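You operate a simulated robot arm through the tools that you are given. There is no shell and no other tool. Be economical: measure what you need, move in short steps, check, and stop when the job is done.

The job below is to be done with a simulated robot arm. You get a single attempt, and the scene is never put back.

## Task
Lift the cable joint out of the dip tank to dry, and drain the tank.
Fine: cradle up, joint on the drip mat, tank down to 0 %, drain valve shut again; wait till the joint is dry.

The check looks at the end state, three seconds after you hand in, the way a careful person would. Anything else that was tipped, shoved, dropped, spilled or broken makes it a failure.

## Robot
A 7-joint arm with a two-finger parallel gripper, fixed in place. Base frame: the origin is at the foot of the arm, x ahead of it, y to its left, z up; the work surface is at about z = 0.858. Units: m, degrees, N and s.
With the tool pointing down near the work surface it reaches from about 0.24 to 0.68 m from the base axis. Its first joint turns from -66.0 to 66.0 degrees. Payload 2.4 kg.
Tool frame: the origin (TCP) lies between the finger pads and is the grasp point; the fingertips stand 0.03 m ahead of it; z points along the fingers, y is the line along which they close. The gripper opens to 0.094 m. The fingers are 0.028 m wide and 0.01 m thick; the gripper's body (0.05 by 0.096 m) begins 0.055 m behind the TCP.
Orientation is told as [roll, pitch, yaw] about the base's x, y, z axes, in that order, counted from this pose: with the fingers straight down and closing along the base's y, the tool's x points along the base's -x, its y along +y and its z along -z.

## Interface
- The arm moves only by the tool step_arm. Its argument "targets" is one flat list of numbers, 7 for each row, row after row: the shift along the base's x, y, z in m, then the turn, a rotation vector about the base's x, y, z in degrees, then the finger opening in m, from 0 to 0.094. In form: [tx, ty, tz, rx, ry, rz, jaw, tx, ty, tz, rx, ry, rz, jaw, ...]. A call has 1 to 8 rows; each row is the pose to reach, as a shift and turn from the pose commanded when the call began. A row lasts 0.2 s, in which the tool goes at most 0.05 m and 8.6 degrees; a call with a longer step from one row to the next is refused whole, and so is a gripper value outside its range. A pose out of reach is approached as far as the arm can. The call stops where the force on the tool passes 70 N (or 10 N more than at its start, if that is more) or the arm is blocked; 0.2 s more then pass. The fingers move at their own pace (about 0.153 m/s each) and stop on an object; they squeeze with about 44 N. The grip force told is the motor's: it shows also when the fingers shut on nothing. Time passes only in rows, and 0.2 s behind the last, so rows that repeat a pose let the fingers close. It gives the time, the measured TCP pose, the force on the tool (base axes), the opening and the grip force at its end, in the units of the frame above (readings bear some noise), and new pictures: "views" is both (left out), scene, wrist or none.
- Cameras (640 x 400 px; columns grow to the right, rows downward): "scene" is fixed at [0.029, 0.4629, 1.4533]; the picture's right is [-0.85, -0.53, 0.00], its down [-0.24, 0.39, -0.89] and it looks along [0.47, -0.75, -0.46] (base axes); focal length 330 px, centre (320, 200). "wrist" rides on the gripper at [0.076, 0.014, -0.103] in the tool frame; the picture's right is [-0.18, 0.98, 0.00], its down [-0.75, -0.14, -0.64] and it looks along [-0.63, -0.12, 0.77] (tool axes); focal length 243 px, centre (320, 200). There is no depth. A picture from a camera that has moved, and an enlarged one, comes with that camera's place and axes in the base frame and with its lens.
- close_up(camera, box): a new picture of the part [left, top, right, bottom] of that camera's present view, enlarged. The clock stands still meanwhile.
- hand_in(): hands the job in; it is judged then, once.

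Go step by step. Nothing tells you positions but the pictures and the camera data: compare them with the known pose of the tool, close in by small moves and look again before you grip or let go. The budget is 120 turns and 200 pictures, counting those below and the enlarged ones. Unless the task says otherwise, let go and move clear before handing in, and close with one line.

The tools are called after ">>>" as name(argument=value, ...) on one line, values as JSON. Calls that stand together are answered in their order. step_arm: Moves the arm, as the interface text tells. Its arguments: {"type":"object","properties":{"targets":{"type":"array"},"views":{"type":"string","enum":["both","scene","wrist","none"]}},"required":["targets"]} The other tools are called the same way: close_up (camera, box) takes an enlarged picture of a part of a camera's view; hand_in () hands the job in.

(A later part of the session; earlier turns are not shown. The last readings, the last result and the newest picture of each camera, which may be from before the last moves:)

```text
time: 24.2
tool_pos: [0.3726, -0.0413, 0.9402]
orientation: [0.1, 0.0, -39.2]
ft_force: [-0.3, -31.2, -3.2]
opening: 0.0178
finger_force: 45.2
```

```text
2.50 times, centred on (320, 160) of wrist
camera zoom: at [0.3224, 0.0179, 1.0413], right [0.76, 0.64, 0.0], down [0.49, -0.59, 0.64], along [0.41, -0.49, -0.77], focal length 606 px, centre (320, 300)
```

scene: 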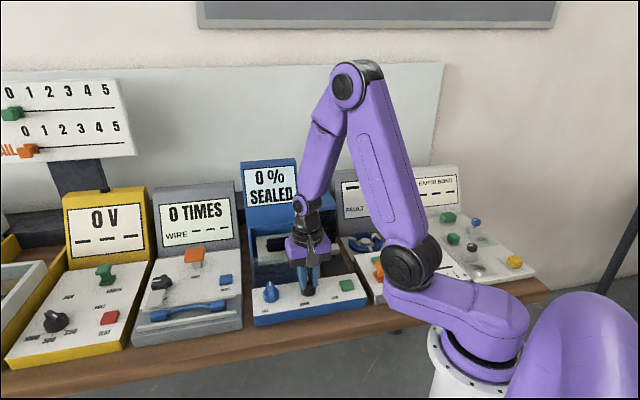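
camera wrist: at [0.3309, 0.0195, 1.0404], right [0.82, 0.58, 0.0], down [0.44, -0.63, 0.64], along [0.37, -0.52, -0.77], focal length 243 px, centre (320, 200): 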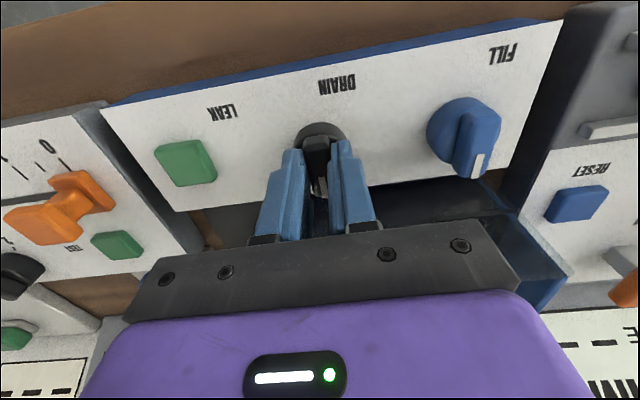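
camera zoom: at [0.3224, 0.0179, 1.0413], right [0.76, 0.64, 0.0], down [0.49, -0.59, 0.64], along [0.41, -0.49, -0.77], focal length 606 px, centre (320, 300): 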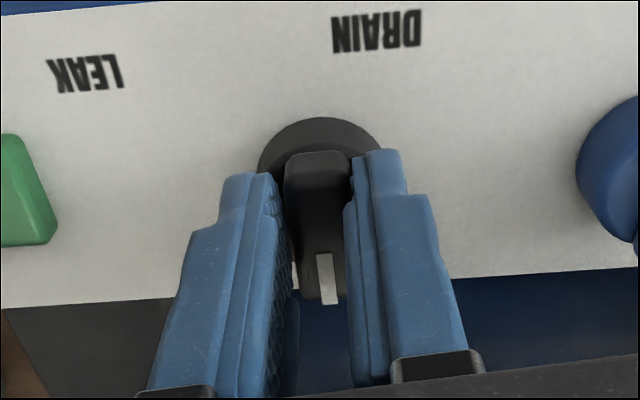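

The valve is back against its closed stop. Opening and rising.

>>> step_arm(targets=[0, 0, 0, 0, 0, 0, 0.05, 0, 0, 0, 0, 0, 0, 0.05, 0, 0, 0.04, 0, 0, -4, 0.05, 0, 0, 0.085, 0, 0, -4, 0.06, 0, 0, 0.13, 0, 0, -4, 0.07, 0, 0, 0.175, 0, 0, -4, 0.07], views="wrist")

>>> close_up(camera="scene", box=[240, 220, 380, 330])

>>> close_up(camera="wrist", box=[220, 40, 460, 240])

```text
time: 25.6
tool_pos: [0.3748, -0.0396, 1.1153]
orientation: [0.0, 0.0, -43.0]
ft_force: [-0.4, 0.5, 0.4]
opening: 0.0699
finger_force: 0.1
camera wrist: at [0.3272, 0.0215, 1.2176], right [0.81, 0.59, 0.0], down [0.45, -0.62, 0.64], along [0.38, -0.52, -0.77], focal length 243 px, centre (320, 200)
```

wrist: 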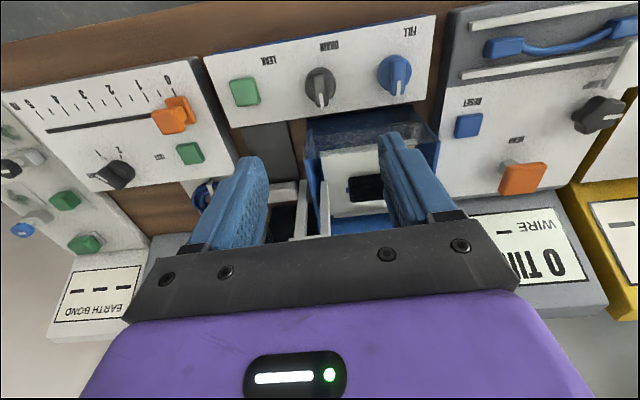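

```text
3.64 times, centred on (310, 275) of scene
camera zoom: at [0.029, 0.4629, 1.4533], right [-0.85, -0.53, 0.0], down [-0.24, 0.39, -0.89], along [0.47, -0.75, -0.46], focal length 1198 px, centre (356, -73)
```

zoom: 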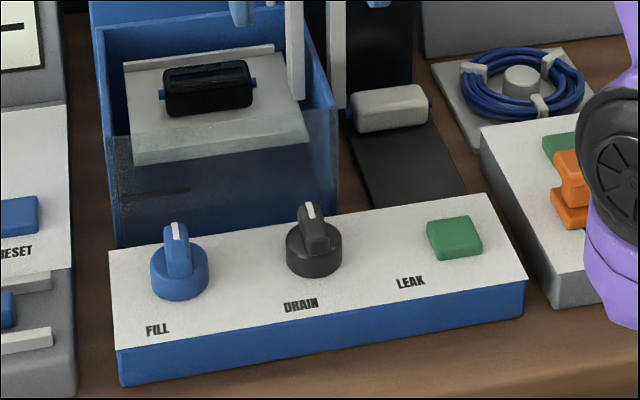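

```text
2.00 times, centred on (340, 140) of wrist
camera zoom: at [0.3272, 0.0215, 1.2176], right [0.81, 0.59, 0.0], down [0.45, -0.62, 0.64], along [0.38, -0.52, -0.77], focal length 485 px, centre (280, 320)
```

zoom: 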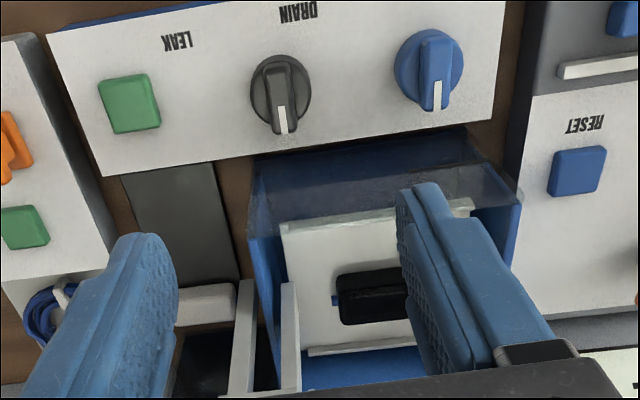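

The drain knob is shut (same pointing as FILL). Next I go over the joint with the jaw turned 90° (yaw −134) so that the camera stays clear of the cradle handle.

>>> step_arm(targets=[0.018, -0.006, 0.005, 0, 0, -8, 0.07, 0.036, -0.012, 0.005, 0, 0, -16, 0.07, 0.054, -0.018, 0.005, 0, 0, -24, 0.07, 0.072, -0.025, 0.005, 0, 0, -32, 0.07, 0.09, -0.032, 0.005, 0, 0, -40, 0.07, 0.108, -0.039, 0.005, 0, 0, -48, 0.07, 0.125, -0.045, 0.005, 0, 0, -56, 0.07, 0.142, -0.05, 0.005, 0, 0, -64, 0.07], views="none")

>>> step_arm(targets=[0, 0, 0, 0, 0, -8, 0.07, 0, 0, 0, 0, 0, -16, 0.07, 0, 0, 0, 0, 0, -24, 0.07, 0, 0, 0, 0, 0, -27, 0.07])

>>> close_up(camera="wrist", box=[200, 0, 440, 200])

```text
time: 27.4
tool_pos: [0.5161, -0.089, 1.1202]
orientation: [0.0, 0.0, -107.2]
ft_force: [0.1, 0.4, -0.4]
opening: 0.0699
finger_force: 0.1
```

```text
time: 28.4
tool_pos: [0.5147, -0.0906, 1.1193]
orientation: [0.0, 0.0, -134.1]
ft_force: [-0.1, 0.5, 0.2]
opening: 0.0699
finger_force: 0.0
camera wrist: at [0.5784, -0.0451, 1.2216], right [0.58, -0.82, 0.0], down [-0.63, -0.44, 0.64], along [-0.52, -0.37, -0.77], focal length 243 px, centre (320, 200)
```

scene: 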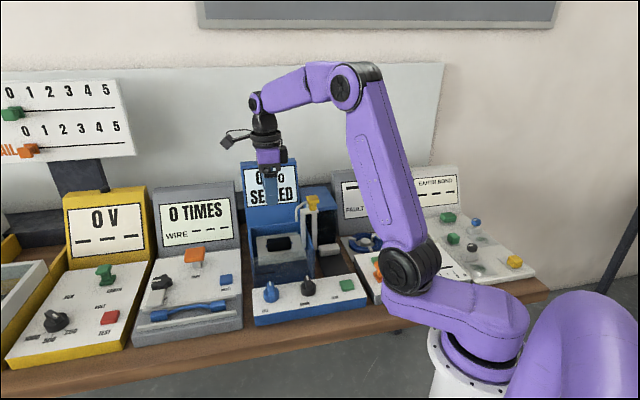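
wrist: 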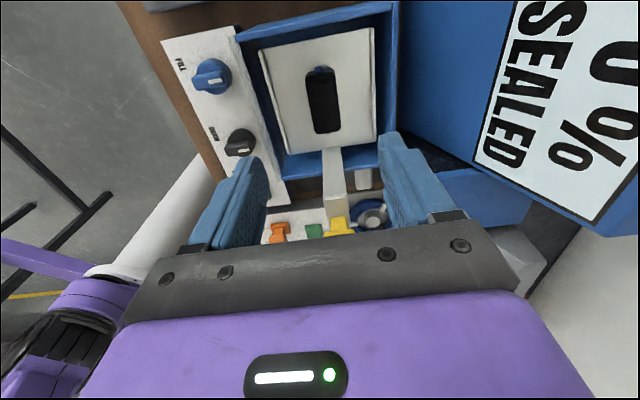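

```text
2.00 times, centred on (320, 100) of wrist
camera zoom: at [0.5784, -0.0451, 1.2216], right [0.58, -0.82, 0.0], down [-0.63, -0.44, 0.64], along [-0.52, -0.37, -0.77], focal length 485 px, centre (320, 400)
```

zoom: 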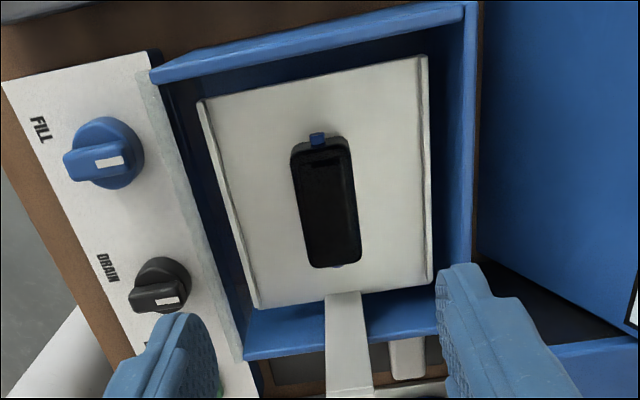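

Joint centre comes out at (0.510,-0.098), plate top about z=0.927. Lowering around it in two stages, with a slight alignment turn.

>>> step_arm(targets=[0, -0.001, -0.045, 0, 0, -2, 0.065, 0, -0.002, -0.09, 0, 0, -2, 0.065, 0.001, -0.002, -0.13, 0, 0, -2, 0.065])

>>> close_up(camera="scene", box=[230, 170, 350, 280])

>>> close_up(camera="wrist", box=[200, 40, 440, 240])

```text
time: 29.2
tool_pos: [0.5161, -0.0916, 0.9872]
orientation: [0.0, 0.0, -136.0]
ft_force: [-0.3, 0.6, -0.5]
opening: 0.065
finger_force: 0.0
camera wrist: at [0.5801, -0.0485, 1.0901], right [0.55, -0.84, 0.0], down [-0.64, -0.42, 0.64], along [-0.54, -0.35, -0.77], focal length 243 px, centre (320, 200)
```

scene: 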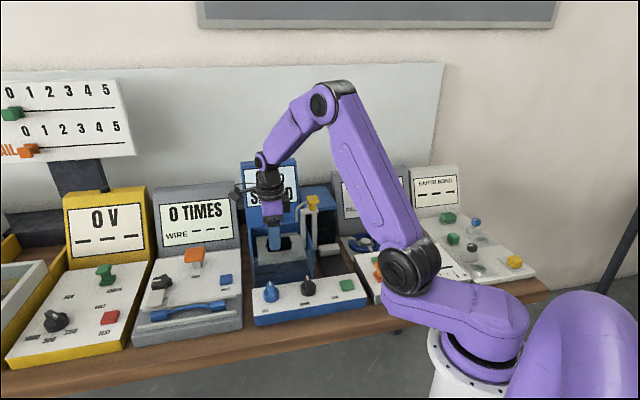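
wrist: 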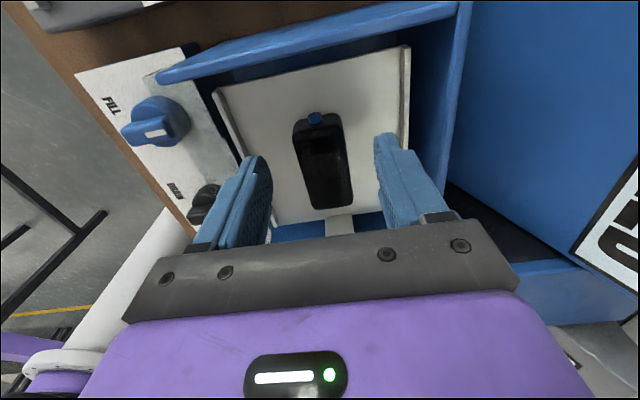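

```text
3.64 times, centred on (290, 225) of scene
camera zoom: at [0.029, 0.4629, 1.4533], right [-0.85, -0.53, 0.0], down [-0.24, 0.39, -0.89], along [0.47, -0.75, -0.46], focal length 1198 px, centre (429, 109)
```

zoom: 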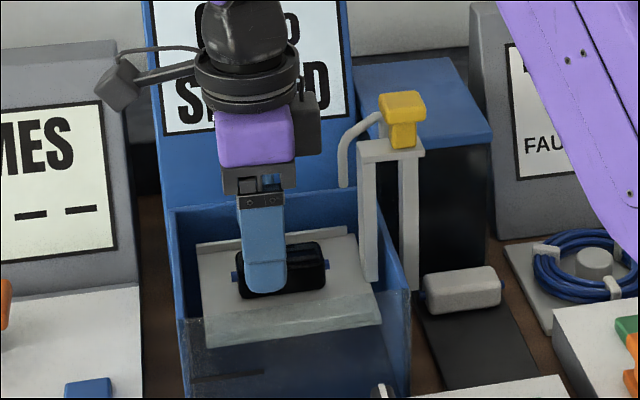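

```text
2.00 times, centred on (320, 140) of wrist
camera zoom: at [0.5801, -0.0485, 1.0901], right [0.55, -0.84, 0.0], down [-0.64, -0.42, 0.64], along [-0.54, -0.35, -0.77], focal length 485 px, centre (320, 320)
```

zoom: 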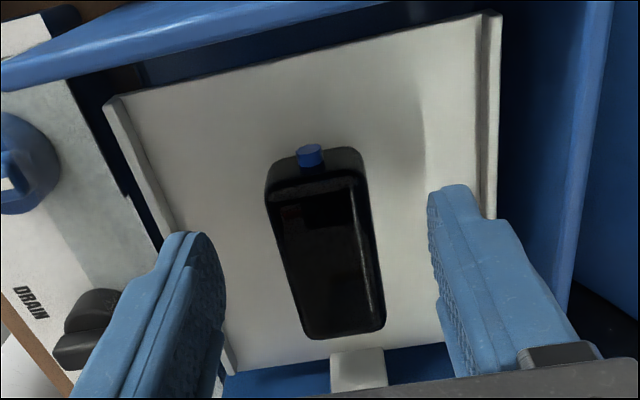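

>>> step_arm(targets=[0, 0, -0.022, 0, 0, 0, 0.058, 0, 0, -0.022, 0, 0, 0, 0.01, 0, 0, -0.022, 0, 0, 0, 0.01, 0, 0, -0.022, 0, 0, 0, 0.01])

>>> close_up(camera="scene", box=[230, 170, 350, 280])

```text
time: 30.2
tool_pos: [0.5167, -0.0913, 0.968]
orientation: [0.1, 0.1, -136.0]
ft_force: [-0.5, -0.3, -0.2]
opening: 0.0289
finger_force: 43.9
camera wrist: at [0.5803, -0.0493, 1.0695], right [0.55, -0.83, 0.0], down [-0.64, -0.42, 0.64], along [-0.54, -0.35, -0.77], focal length 243 px, centre (320, 200)
```

scene: 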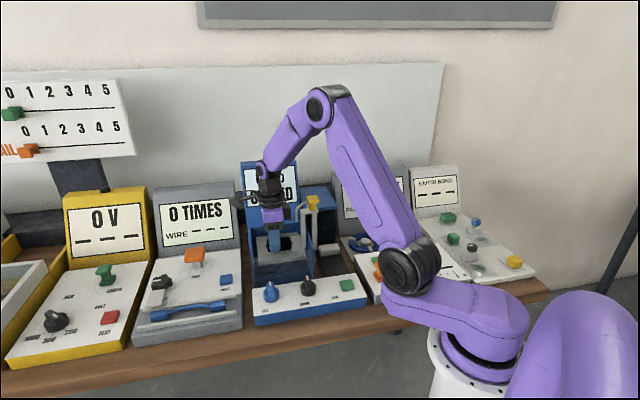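
wrist: 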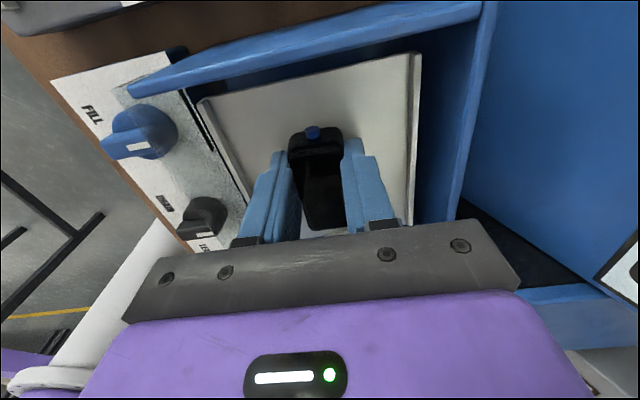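

```text
3.64 times, centred on (290, 225) of scene
camera zoom: at [0.029, 0.4629, 1.4533], right [-0.85, -0.53, 0.0], down [-0.24, 0.39, -0.89], along [0.47, -0.75, -0.46], focal length 1198 px, centre (429, 109)
```

zoom: 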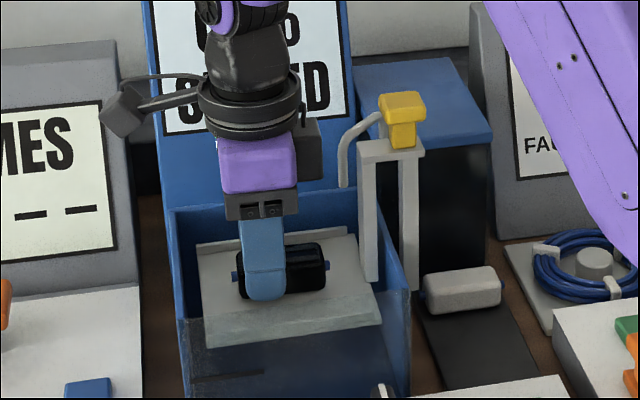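

The joint is held (29 mm wide). Lifting straight up above handle height.

>>> step_arm(targets=[0, 0, 0.03, 0, 0, 0, 0.01, 0, 0, 0.075, 0, 0, 0, 0.01, 0, 0, 0.12, 0, 0, 0, 0.01, 0, 0, 0.172, 0, 0, 0, 0.01], views="none")

>>> step_arm(targets=[0, 0, 0.045, 0, 0, 0, 0.01, 0, 0, 0.09, 0, 0, 0, 0.01, 0, 0, 0.135, 0, 0, 0, 0.01, 0, 0, 0.172, 0, 0, 0, 0.01], views="both")

```text
refused: row 4 steps farther than a row can; nothing moved
```

```text
time: 31.2
tool_pos: [0.5175, -0.0903, 1.1379]
orientation: [0.0, 0.1, -136.0]
ft_force: [0.5, 0.7, -0.2]
opening: 0.029
finger_force: 44.1
camera wrist: at [0.5811, -0.049, 1.2417], right [0.55, -0.84, 0.0], down [-0.64, -0.42, 0.64], along [-0.54, -0.35, -0.77], focal length 243 px, centre (320, 200)
```

scene: 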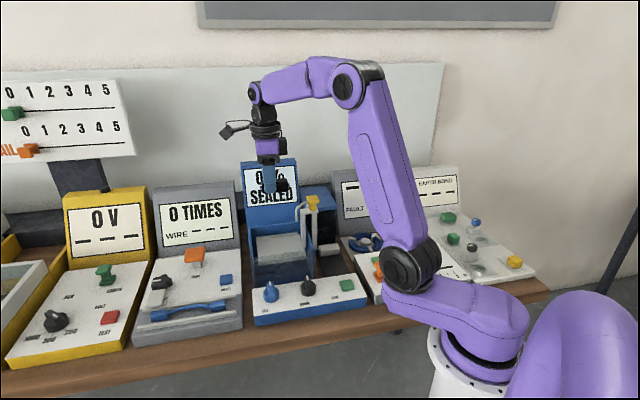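
wrist: 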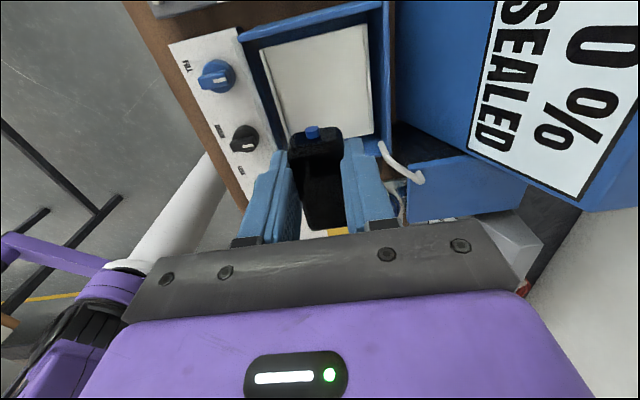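

Held firmly. Turning +180° here over the tank so the camera will be on the free side at the mat.

>>> step_arm(targets=[0, 0, 0, 0, 0, 8.4, 0.01, 0, 0, 0, 0, 0, 16.8, 0.01, 0, 0, 0, 0, 0, 25.2, 0.01, 0, 0, 0, 0, 0, 33.6, 0.01, 0, 0, 0, 0, 0, 42, 0.01, 0, 0, 0, 0, 0, 50.4, 0.01, 0, 0, 0, 0, 0, 58.8, 0.01, 0, 0, 0, 0, 0, 67.2, 0.01], views="none")

>>> step_arm(targets=[0, 0, 0, 0, 0, 8.4, 0.01, 0, 0, 0, 0, 0, 16.8, 0.01, 0, 0, 0, 0, 0, 25.2, 0.01, 0, 0, 0, 0, 0, 33.6, 0.01, 0, 0, 0, 0, 0, 42, 0.01, 0, 0, 0, 0, 0, 50.4, 0.01, 0, 0, 0, 0, 0, 58.8, 0.01, 0, 0, 0, 0, 0, 67.2, 0.01], views="none")

>>> step_arm(targets=[0, 0, 0, 0, 0, 8.4, 0.01, 0, 0, 0, 0, 0, 16.8, 0.01, 0, 0, 0, 0, 0, 25.2, 0.01, 0, 0, 0, 0, 0, 33.6, 0.01, 0, 0, 0, 0, 0, 42, 0.01, 0, 0, 0, 0, 0, 47.6, 0.01], views="both")

```text
time: 33.0
tool_pos: [0.5155, -0.0911, 1.1376]
orientation: [0.0, 0.0, -68.6]
ft_force: [-0.2, 0.4, 0.0]
opening: 0.0288
finger_force: 44.5
```

```text
time: 34.8
tool_pos: [0.5151, -0.0906, 1.1381]
orientation: [0.0, 0.1, -1.3]
ft_force: [0.0, -0.1, -0.3]
opening: 0.0288
finger_force: 44.3
```

```text
time: 36.2
tool_pos: [0.516, -0.0897, 1.138]
orientation: [0.1, 0.0, 46.2]
ft_force: [0.2, -0.4, -0.5]
opening: 0.0288
finger_force: 43.6
camera wrist: at [0.4525, -0.1367, 1.2406], right [-0.58, 0.81, 0.0], down [0.62, 0.45, 0.64], along [0.52, 0.37, -0.77], focal length 243 px, centre (320, 200)
```

scene: 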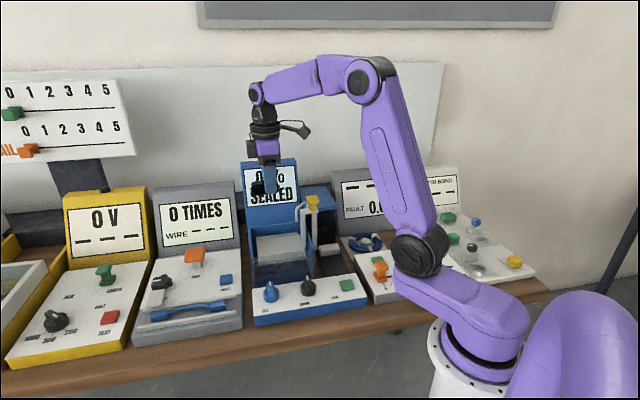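
wrist: 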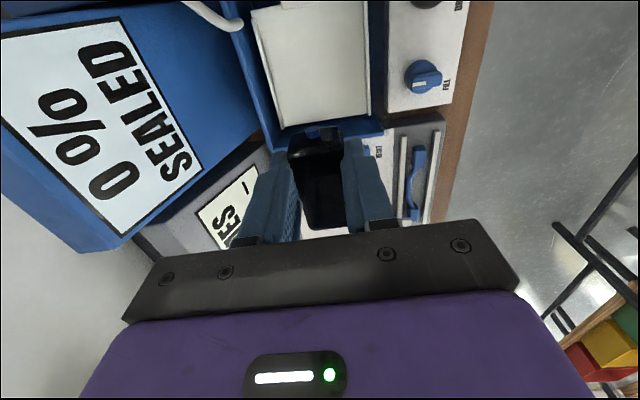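

Rotation worked. Translating over to the mat at height.

>>> step_arm(targets=[-0.035, -0.024, 0, 0, 0, 0, 0.01, -0.07, -0.048, 0, 0, 0, 0, 0.01, -0.105, -0.072, 0, 0, 0, 0, 0.01, -0.139, -0.096, 0, 0, 0, 0, 0.01])

>>> close_up(camera="scene", box=[270, 200, 390, 300])

```text
time: 37.2
tool_pos: [0.3776, -0.1867, 1.1389]
orientation: [0.0, 0.0, 46.0]
ft_force: [-0.7, -0.2, -0.9]
opening: 0.0289
finger_force: 43.6
camera wrist: at [0.3141, -0.2331, 1.2401], right [-0.58, 0.81, 0.0], down [0.62, 0.44, 0.64], along [0.52, 0.37, -0.77], focal length 243 px, centre (320, 200)
```

scene: 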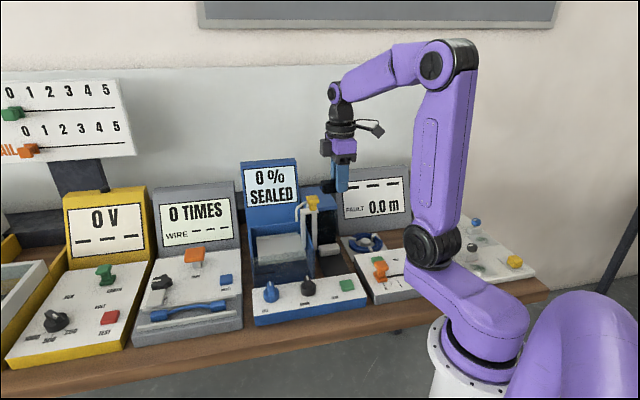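
wrist: 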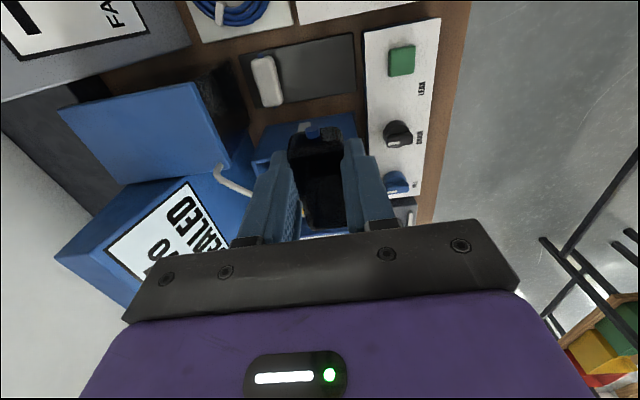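

```text
4.00 times, centred on (330, 250) of scene
camera zoom: at [0.029, 0.4629, 1.4533], right [-0.85, -0.53, 0.0], down [-0.24, 0.39, -0.89], along [0.47, -0.75, -0.46], focal length 1318 px, centre (280, 0)
```

zoom: 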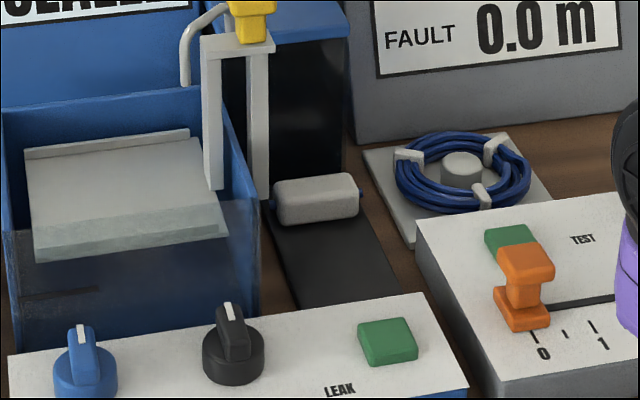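

>>> close_up(camera="wrist", box=[200, 10, 440, 160])

```text
2.67 times, centred on (320, 85) of wrist
camera zoom: at [0.3141, -0.2331, 1.2401], right [-0.58, 0.81, 0.0], down [0.62, 0.44, 0.64], along [0.52, 0.37, -0.77], focal length 647 px, centre (320, 507)
```

zoom: 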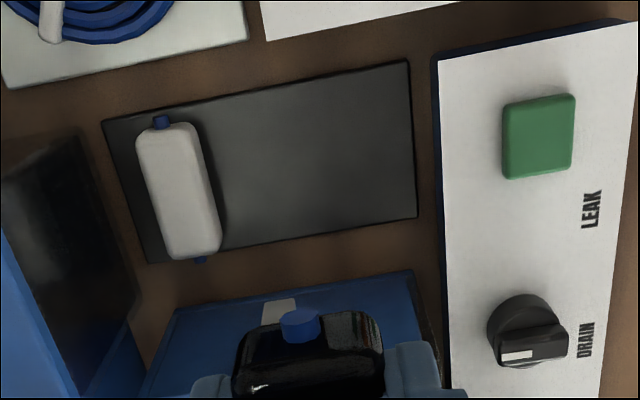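

The mat is now clearly visible: its free part is centred about (0.380,-0.188). Shifting slightly and descending most of the way.

>>> step_arm(targets=[-0.004, -0.008, -0.045, 0, 0, 0, 0.01, -0.0045, -0.008, -0.09, 0, 0, 0, 0.01, -0.0045, -0.008, -0.135, 0, 0, 0, 0.01, -0.0045, -0.008, -0.18, 0, 0, 0, 0.01, -0.0045, -0.008, -0.215, 0, 0, 0, 0.01])

>>> close_up(camera="scene", box=[270, 200, 390, 300])

>>> close_up(camera="wrist", box=[200, 60, 440, 220])

```text
time: 38.4
tool_pos: [0.3729, -0.1939, 0.9226]
orientation: [0.0, -0.1, 46.0]
ft_force: [0.7, 1.0, -1.8]
opening: 0.029
finger_force: 44.2
camera wrist: at [0.3093, -0.2392, 1.0243], right [-0.58, 0.81, 0.0], down [0.62, 0.44, 0.64], along [0.52, 0.37, -0.77], focal length 243 px, centre (320, 200)
```

scene: 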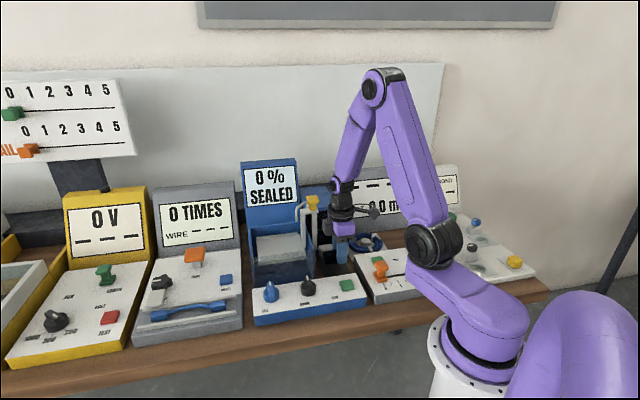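
wrist: 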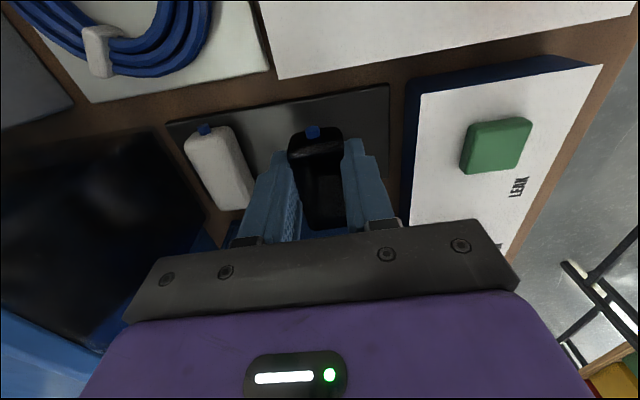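

```text
4.00 times, centred on (330, 250) of scene
camera zoom: at [0.029, 0.4629, 1.4533], right [-0.85, -0.53, 0.0], down [-0.24, 0.39, -0.89], along [0.47, -0.75, -0.46], focal length 1318 px, centre (280, 0)
```

zoom: 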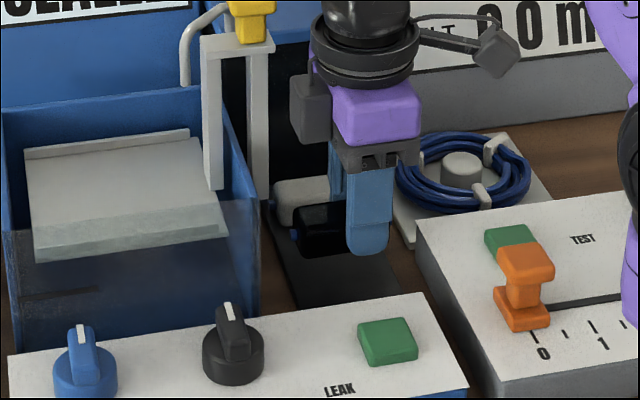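

```text
2.50 times, centred on (320, 140) of wrist
camera zoom: at [0.3093, -0.2392, 1.0243], right [-0.58, 0.81, 0.0], down [0.62, 0.44, 0.64], along [0.52, 0.37, -0.77], focal length 606 px, centre (320, 350)
```

zoom: 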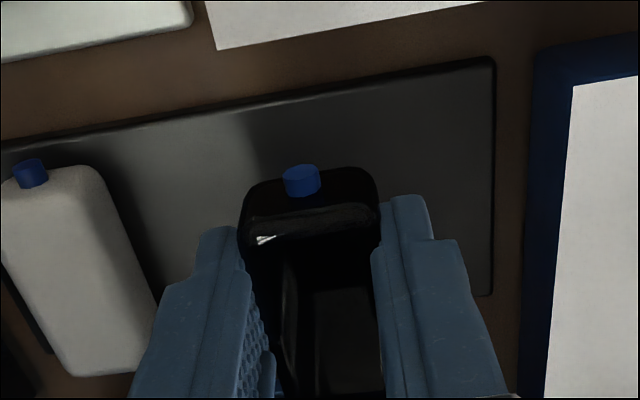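

Well placed over the mat. Lowering in small steps until contact.

>>> step_arm(targets=[0, 0, -0.008, 0, 0, 0, 0.01, 0, 0, -0.013, 0, 0, 0, 0.01, 0, 0, -0.017, 0, 0, 0, 0.01], views="none")

>>> close_up(camera="scene", box=[300, 220, 380, 290])

```text
time: 39.2
tool_pos: [0.3733, -0.1945, 0.9053]
orientation: [0.1, -0.1, 45.9]
ft_force: [0.1, 0.4, -1.0]
opening: 0.0288
finger_force: 44.3
```

```text
5.71 times, centred on (340, 255) of scene
camera zoom: at [0.029, 0.4629, 1.4533], right [-0.85, -0.53, 0.0], down [-0.24, 0.39, -0.89], along [0.47, -0.75, -0.46], focal length 1883 px, centre (206, -114)
```

zoom: 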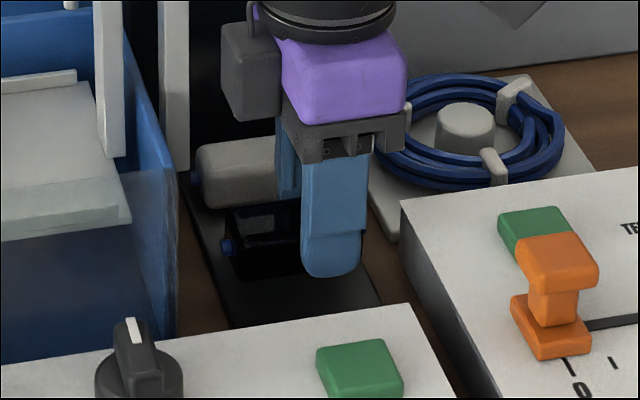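

>>> step_arm(targets=[0, 0, -0.002, 0, 0, 0, 0.01, 0, 0, -0.004, 0, 0, 0, 0.01], views="none")

>>> step_arm(targets=[0, 0, -0.002, 0, 0, 0, 0.01], views="none")

```text
time: 39.8
tool_pos: [0.3718, -0.1956, 0.9021]
orientation: [0.0, -0.1, 46.0]
ft_force: [-1.7, -0.2, -0.5]
opening: 0.0288
finger_force: 43.9
```

```text
time: 40.2
tool_pos: [0.3727, -0.1947, 0.8987]
orientation: [0.0, 0.0, 46.0]
ft_force: [-0.3, -0.3, -1.5]
opening: 0.0292
finger_force: 43.4
```

No contact yet; continuing down in 2 mm steps.

>>> step_arm(targets=[0, 0, -0.002, 0, 0, 0, 0.01], views="none")

>>> step_arm(targets=[0, 0, -0.002, 0, 0, 0, 0.01], views="none")

>>> close_up(camera="scene", box=[300, 220, 380, 290])

```text
time: 40.6
tool_pos: [0.3727, -0.1956, 0.8972]
orientation: [0.0, 0.1, 46.0]
ft_force: [-0.9, 0.0, -1.0]
opening: 0.029
finger_force: 44.2
```

```text
time: 41.0
tool_pos: [0.3717, -0.1945, 0.8957]
orientation: [-0.1, 0.0, 46.0]
ft_force: [-0.2, -0.3, -0.6]
opening: 0.0292
finger_force: 43.8
```

```text
5.71 times, centred on (340, 255) of scene
camera zoom: at [0.029, 0.4629, 1.4533], right [-0.85, -0.53, 0.0], down [-0.24, 0.39, -0.89], along [0.47, -0.75, -0.46], focal length 1883 px, centre (206, -114)
```

zoom: 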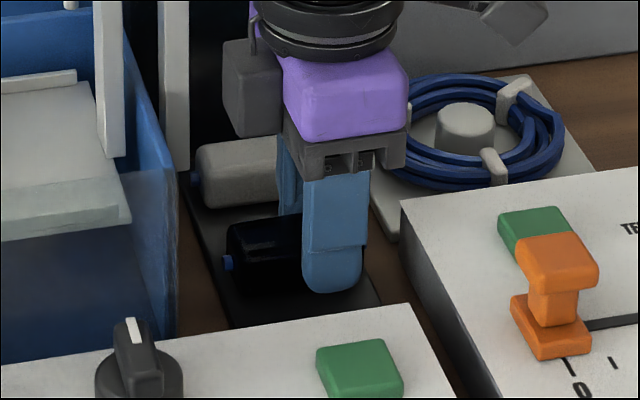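

>>> step_arm(targets=[0, 0, -0.002, 0, 0, 0, 0.01], views="none")

>>> step_arm(targets=[0, 0, -0.0015, 0, 0, 0, 0.01], views="none")

>>> close_up(camera="wrist", box=[240, 80, 400, 200])

```text
time: 41.4
tool_pos: [0.3708, -0.1945, 0.895]
orientation: [0.0, 0.0, 46.0]
ft_force: [0.2, -0.6, -0.2]
opening: 0.0289
finger_force: 43.8
```

```text
time: 41.8
tool_pos: [0.371, -0.1943, 0.8942]
orientation: [0.1, 0.0, 45.9]
ft_force: [-1.6, 1.8, 9.5]
opening: 0.0289
finger_force: 44.5
```

```text
3.33 times, centred on (320, 140) of wrist
camera zoom: at [0.308, -0.2403, 0.9954], right [-0.58, 0.82, 0.0], down [0.62, 0.44, 0.64], along [0.52, 0.37, -0.77], focal length 809 px, centre (320, 400)
```

zoom: 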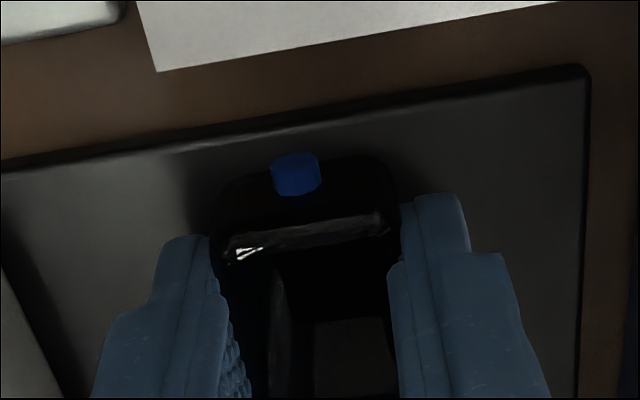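

Contact (about 10 N up). Opening gently and rising straight up.

>>> step_arm(targets=[0, 0, 0, 0, 0, 0, 0.05, 0, 0, 0, 0, 0, 0, 0.05, 0, 0, 0.03, 0, 0, 0, 0.05, 0, 0, 0.075, 0, 0, 0, 0.05, 0, 0, 0.12, 0, 0, 0, 0.05, 0, 0, 0.165, 0, 0, 0, 0.05, 0, 0, 0.21, 0, 0, 0, 0.05])

>>> close_up(camera="scene", box=[230, 150, 390, 310])

>>> close_up(camera="wrist", box=[200, 10, 440, 160])

```text
time: 43.4
tool_pos: [0.3737, -0.1938, 1.1037]
orientation: [-0.1, 0.0, 46.0]
ft_force: [-0.5, 1.2, 0.0]
opening: 0.0498
finger_force: 0.0
camera wrist: at [0.3097, -0.2403, 1.2063], right [-0.58, 0.82, 0.0], down [0.63, 0.44, 0.64], along [0.52, 0.37, -0.77], focal length 243 px, centre (320, 200)
```

scene: 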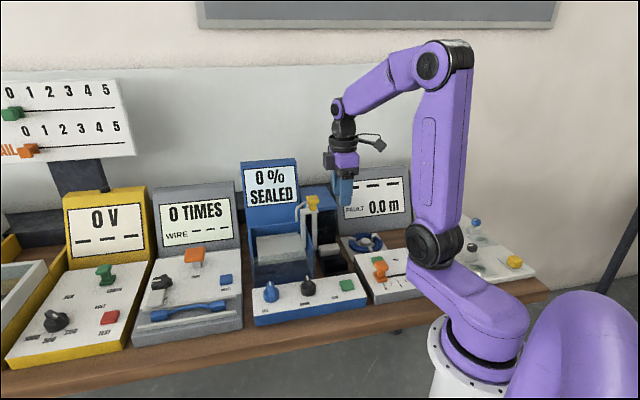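
wrist: 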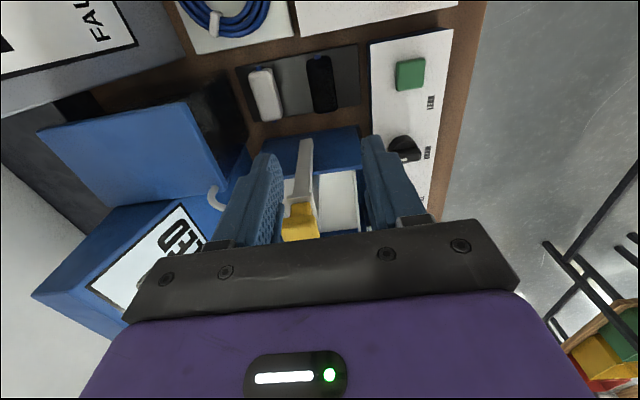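

```text
2.50 times, centred on (310, 230) of scene
camera zoom: at [0.029, 0.4629, 1.4533], right [-0.85, -0.53, 0.0], down [-0.24, 0.39, -0.89], along [0.47, -0.75, -0.46], focal length 824 px, centre (345, 125)
```

zoom: 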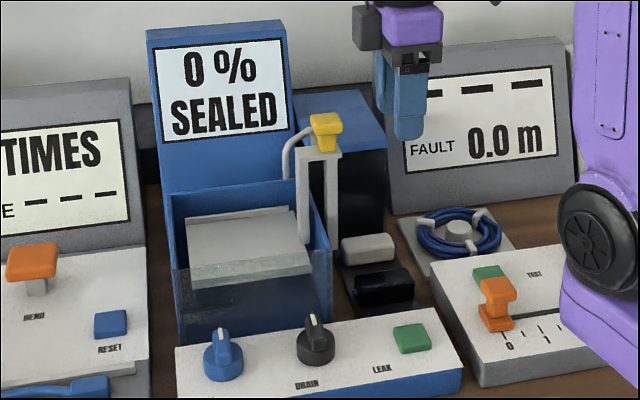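

```text
2.67 times, centred on (320, 85) of wrist
camera zoom: at [0.3097, -0.2403, 1.2063], right [-0.58, 0.82, 0.0], down [0.63, 0.44, 0.64], along [0.52, 0.37, -0.77], focal length 647 px, centre (320, 507)
```

zoom: 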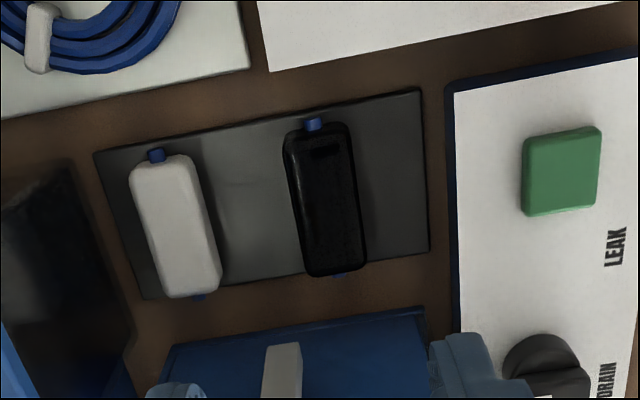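

The joint sits squarely on the mat, cradle up, tank at 0 %. Now waiting with the arm still, then looking at how wet it is.

>>> step_arm(targets=[0, 0, 0, 0, 0, 0, 0.05, 0, 0, 0, 0, 0, 0, 0.05, 0, 0, 0, 0, 0, 0, 0.05, 0, 0, 0, 0, 0, 0, 0.05, 0, 0, 0, 0, 0, 0, 0.05, 0, 0, 0, 0, 0, 0, 0.05, 0, 0, 0, 0, 0, 0, 0.05, 0, 0, 0, 0, 0, 0, 0.05], views="none")

>>> step_arm(targets=[0, 0, 0, 0, 0, 0, 0.05, 0, 0, 0, 0, 0, 0, 0.05, 0, 0, 0, 0, 0, 0, 0.05, 0, 0, 0, 0, 0, 0, 0.05, 0, 0, 0, 0, 0, 0, 0.05, 0, 0, 0, 0, 0, 0, 0.05, 0, 0, 0, 0, 0, 0, 0.05, 0, 0, 0, 0, 0, 0, 0.05], views="none")

>>> step_arm(targets=[0, 0, 0, 0, 0, 0, 0.05, 0, 0, 0, 0, 0, 0, 0.05, 0, 0, 0, 0, 0, 0, 0.05, 0, 0, 0, 0, 0, 0, 0.05, 0, 0, 0, 0, 0, 0, 0.05, 0, 0, 0, 0, 0, 0, 0.05, 0, 0, 0, 0, 0, 0, 0.05, 0, 0, 0, 0, 0, 0, 0.05], views="none")

>>> step_arm(targets=[0, 0, 0, 0, 0, 0, 0.05, 0, 0, 0, 0, 0, 0, 0.05, 0, 0, 0, 0, 0, 0, 0.05, 0, 0, 0, 0, 0, 0, 0.05, 0, 0, 0, 0, 0, 0, 0.05, 0, 0, 0, 0, 0, 0, 0.05, 0, 0, 0, 0, 0, 0, 0.05, 0, 0, 0, 0, 0, 0, 0.05], views="none")

>>> close_up(camera="wrist", box=[200, 10, 440, 160])

>>> close_up(camera="scene", box=[230, 150, 390, 310])

```text
time: 45.2
tool_pos: [0.3736, -0.1947, 1.1038]
orientation: [-0.1, 0.1, 46.0]
ft_force: [-0.4, -0.1, -0.8]
opening: 0.0499
finger_force: 0.1
```

```text
time: 47.0
tool_pos: [0.373, -0.1942, 1.1033]
orientation: [0.0, 0.0, 46.0]
ft_force: [-0.2, 0.8, 0.3]
opening: 0.0499
finger_force: 0.1
```

```text
time: 48.8
tool_pos: [0.3734, -0.1954, 1.1034]
orientation: [0.0, 0.0, 45.9]
ft_force: [-0.6, -1.2, -0.1]
opening: 0.0501
finger_force: 0.1
```

```text
time: 50.6
tool_pos: [0.3729, -0.1946, 1.1033]
orientation: [0.1, 0.0, 46.0]
ft_force: [-0.2, -0.1, 0.5]
opening: 0.0499
finger_force: 0.1
```

```text
2.67 times, centred on (320, 85) of wrist
camera zoom: at [0.3098, -0.2404, 1.2057], right [-0.58, 0.82, 0.0], down [0.62, 0.44, 0.64], along [0.52, 0.37, -0.77], focal length 647 px, centre (320, 507)
```

zoom: 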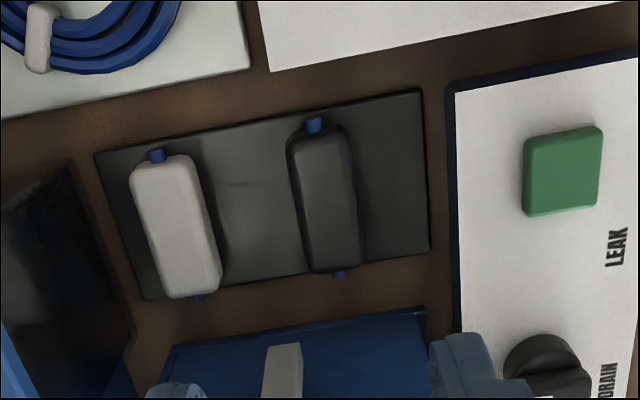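

```text
2.50 times, centred on (310, 230) of scene
camera zoom: at [0.029, 0.4629, 1.4533], right [-0.85, -0.53, 0.0], down [-0.24, 0.39, -0.89], along [0.47, -0.75, -0.46], focal length 824 px, centre (345, 125)
```

zoom: 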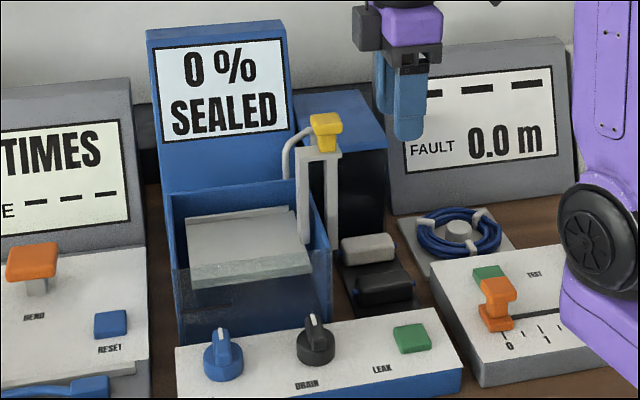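

The joint has gone from glossy black to matt dark grey, so it is drying. I'll wait until the look stops changing.

>>> step_arm(targets=[0, 0, 0, 0, 0, 0, 0.05, 0, 0, 0, 0, 0, 0, 0.05, 0, 0, 0, 0, 0, 0, 0.05, 0, 0, 0, 0, 0, 0, 0.05, 0, 0, 0, 0, 0, 0, 0.05, 0, 0, 0, 0, 0, 0, 0.05, 0, 0, 0, 0, 0, 0, 0.05, 0, 0, 0, 0, 0, 0, 0.05], views="none")

>>> step_arm(targets=[0, 0, 0, 0, 0, 0, 0.05, 0, 0, 0, 0, 0, 0, 0.05, 0, 0, 0, 0, 0, 0, 0.05, 0, 0, 0, 0, 0, 0, 0.05, 0, 0, 0, 0, 0, 0, 0.05, 0, 0, 0, 0, 0, 0, 0.05, 0, 0, 0, 0, 0, 0, 0.05, 0, 0, 0, 0, 0, 0, 0.05], views="none")

>>> step_arm(targets=[0, 0, 0, 0, 0, 0, 0.05, 0, 0, 0, 0, 0, 0, 0.05, 0, 0, 0, 0, 0, 0, 0.05, 0, 0, 0, 0, 0, 0, 0.05, 0, 0, 0, 0, 0, 0, 0.05, 0, 0, 0, 0, 0, 0, 0.05, 0, 0, 0, 0, 0, 0, 0.05, 0, 0, 0, 0, 0, 0, 0.05], views="none")

>>> step_arm(targets=[0, 0, 0, 0, 0, 0, 0.05, 0, 0, 0, 0, 0, 0, 0.05, 0, 0, 0, 0, 0, 0, 0.05, 0, 0, 0, 0, 0, 0, 0.05, 0, 0, 0, 0, 0, 0, 0.05, 0, 0, 0, 0, 0, 0, 0.05, 0, 0, 0, 0, 0, 0, 0.05, 0, 0, 0, 0, 0, 0, 0.05], views="none")

>>> close_up(camera="wrist", box=[200, 10, 440, 160])

```text
time: 52.4
tool_pos: [0.373, -0.1953, 1.1032]
orientation: [0.0, 0.0, 46.1]
ft_force: [0.3, -0.1, 0.7]
opening: 0.0501
finger_force: 0.1
```

```text
time: 54.2
tool_pos: [0.3747, -0.1954, 1.104]
orientation: [0.0, -0.1, 46.0]
ft_force: [0.7, 0.0, 0.1]
opening: 0.05
finger_force: 0.1
```

```text
time: 56.0
tool_pos: [0.3726, -0.1951, 1.1043]
orientation: [0.0, 0.0, 46.1]
ft_force: [0.9, 0.3, -0.7]
opening: 0.0498
finger_force: 0.0
```

```text
time: 57.8
tool_pos: [0.3743, -0.1948, 1.104]
orientation: [0.0, 0.0, 45.9]
ft_force: [0.1, -0.6, -0.1]
opening: 0.0502
finger_force: 0.2
```

```text
2.67 times, centred on (320, 85) of wrist
camera zoom: at [0.3098, -0.2404, 1.2057], right [-0.58, 0.82, 0.0], down [0.62, 0.44, 0.64], along [0.52, 0.37, -0.77], focal length 647 px, centre (320, 507)
```

zoom: 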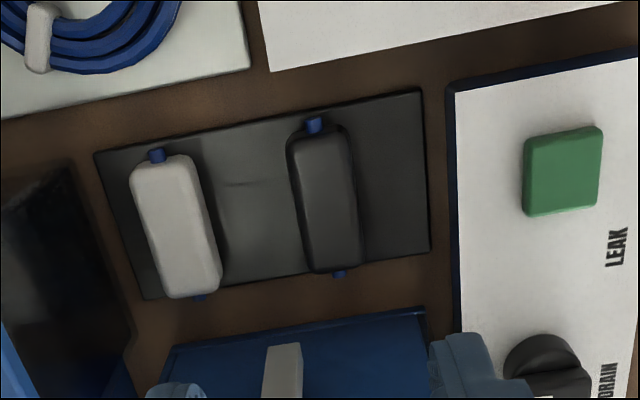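

The look no longer changes: the joint is dry. Before handing in I'll check that the cradle really is at its top stop, by taking the yellow head and pulling up lightly.

>>> step_arm(targets=[0.025, 0.009, 0.02, 0, 0, 0, 0.06, 0.05, 0.018, 0.02, 0, 0, 0, 0.06, 0.073, 0.028, 0.02, 0, 0, 0, 0.06])

>>> close_up(camera="wrist", box=[200, 50, 440, 230])

```text
time: 58.6
tool_pos: [0.446, -0.1679, 1.1222]
orientation: [0.1, 0.1, 45.9]
ft_force: [0.1, -0.1, 0.8]
opening: 0.0599
finger_force: 0.1
camera wrist: at [0.3831, -0.2132, 1.2252], right [-0.58, 0.82, 0.0], down [0.63, 0.44, 0.64], along [0.52, 0.37, -0.77], focal length 243 px, centre (320, 200)
```

scene: 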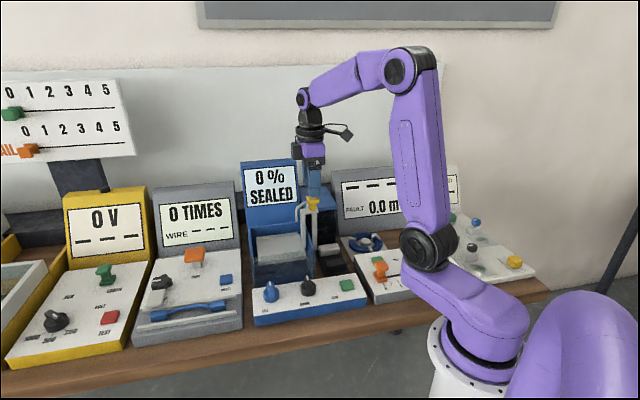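
wrist: 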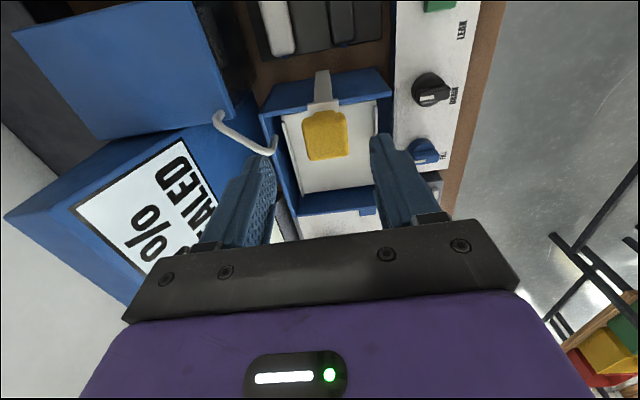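

```text
2.22 times, centred on (320, 140) of wrist
camera zoom: at [0.3831, -0.2132, 1.2252], right [-0.58, 0.82, 0.0], down [0.63, 0.44, 0.64], along [0.52, 0.37, -0.77], focal length 539 px, centre (320, 333)
```

zoom: 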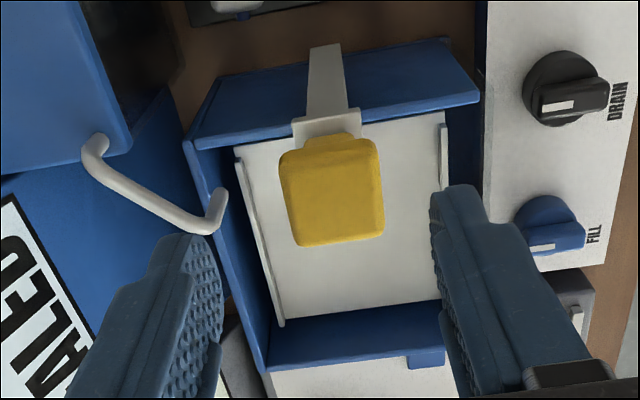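

>>> step_arm(targets=[-0.002, 0.001, -0.025, 0, 0, 0, 0.055, -0.002, 0.001, -0.045, 0, 0, 0, 0.055, -0.002, 0.001, -0.045, 0, 0, 0, 0.01, -0.002, 0.001, -0.045, 0, 0, 0, 0.01, -0.002, 0.001, -0.045, 0, 0, 0, 0.01])

>>> step_arm(targets=[0, 0, 0.004, 0, 0, 0, 0.01, 0, 0, 0.008, 0, 0, 0, 0.01], views="none")

>>> close_up(camera="scene", box=[230, 150, 390, 310])

```text
time: 59.8
tool_pos: [0.443, -0.1647, 1.0775]
orientation: [0.4, 0.2, 45.9]
ft_force: [-15.9, 14.9, -3.9]
opening: 0.0344
finger_force: 44.7
camera wrist: at [0.3801, -0.2107, 1.1802], right [-0.58, 0.82, 0.01], down [0.63, 0.44, 0.64], along [0.52, 0.37, -0.77], focal length 243 px, centre (320, 200)
```

scene: 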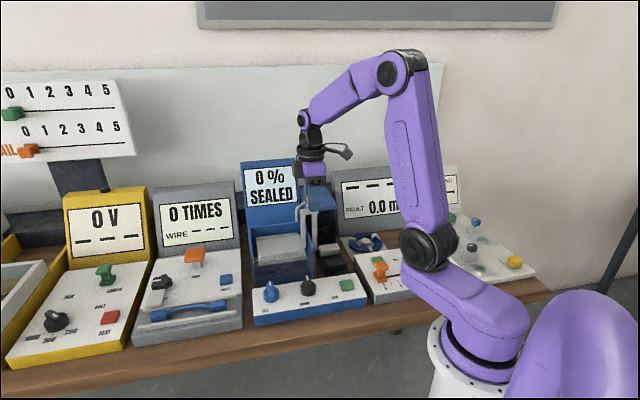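
wrist: 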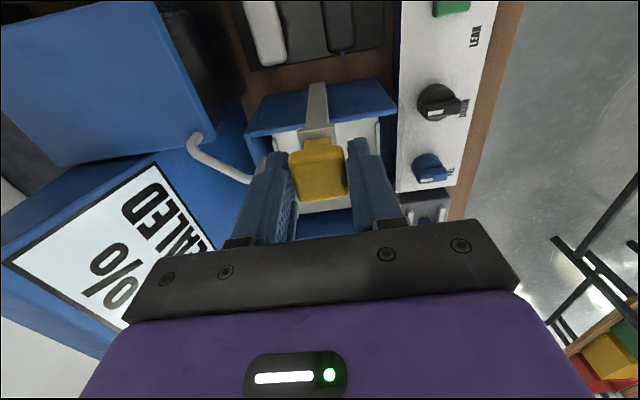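

```text
time: 60.4
tool_pos: [0.4422, -0.1649, 1.0844]
orientation: [0.4, 0.2, 46.0]
ft_force: [-4.0, 10.4, -33.3]
opening: 0.0304
finger_force: 45.2
```

```text
2.50 times, centred on (310, 230) of scene
camera zoom: at [0.0294, 0.463, 1.4532], right [-0.85, -0.53, 0.0], down [-0.24, 0.39, -0.89], along [0.47, -0.75, -0.46], focal length 824 px, centre (345, 125)
```

zoom: 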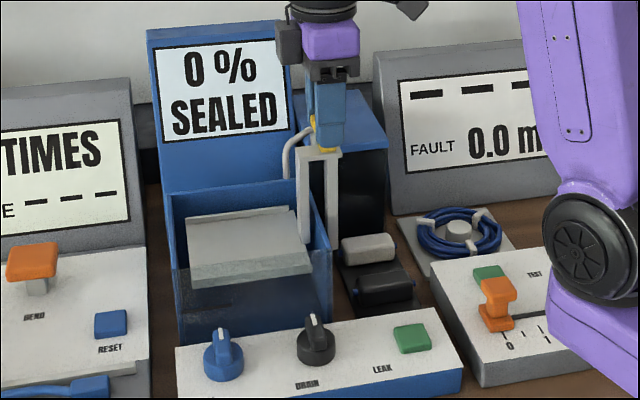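

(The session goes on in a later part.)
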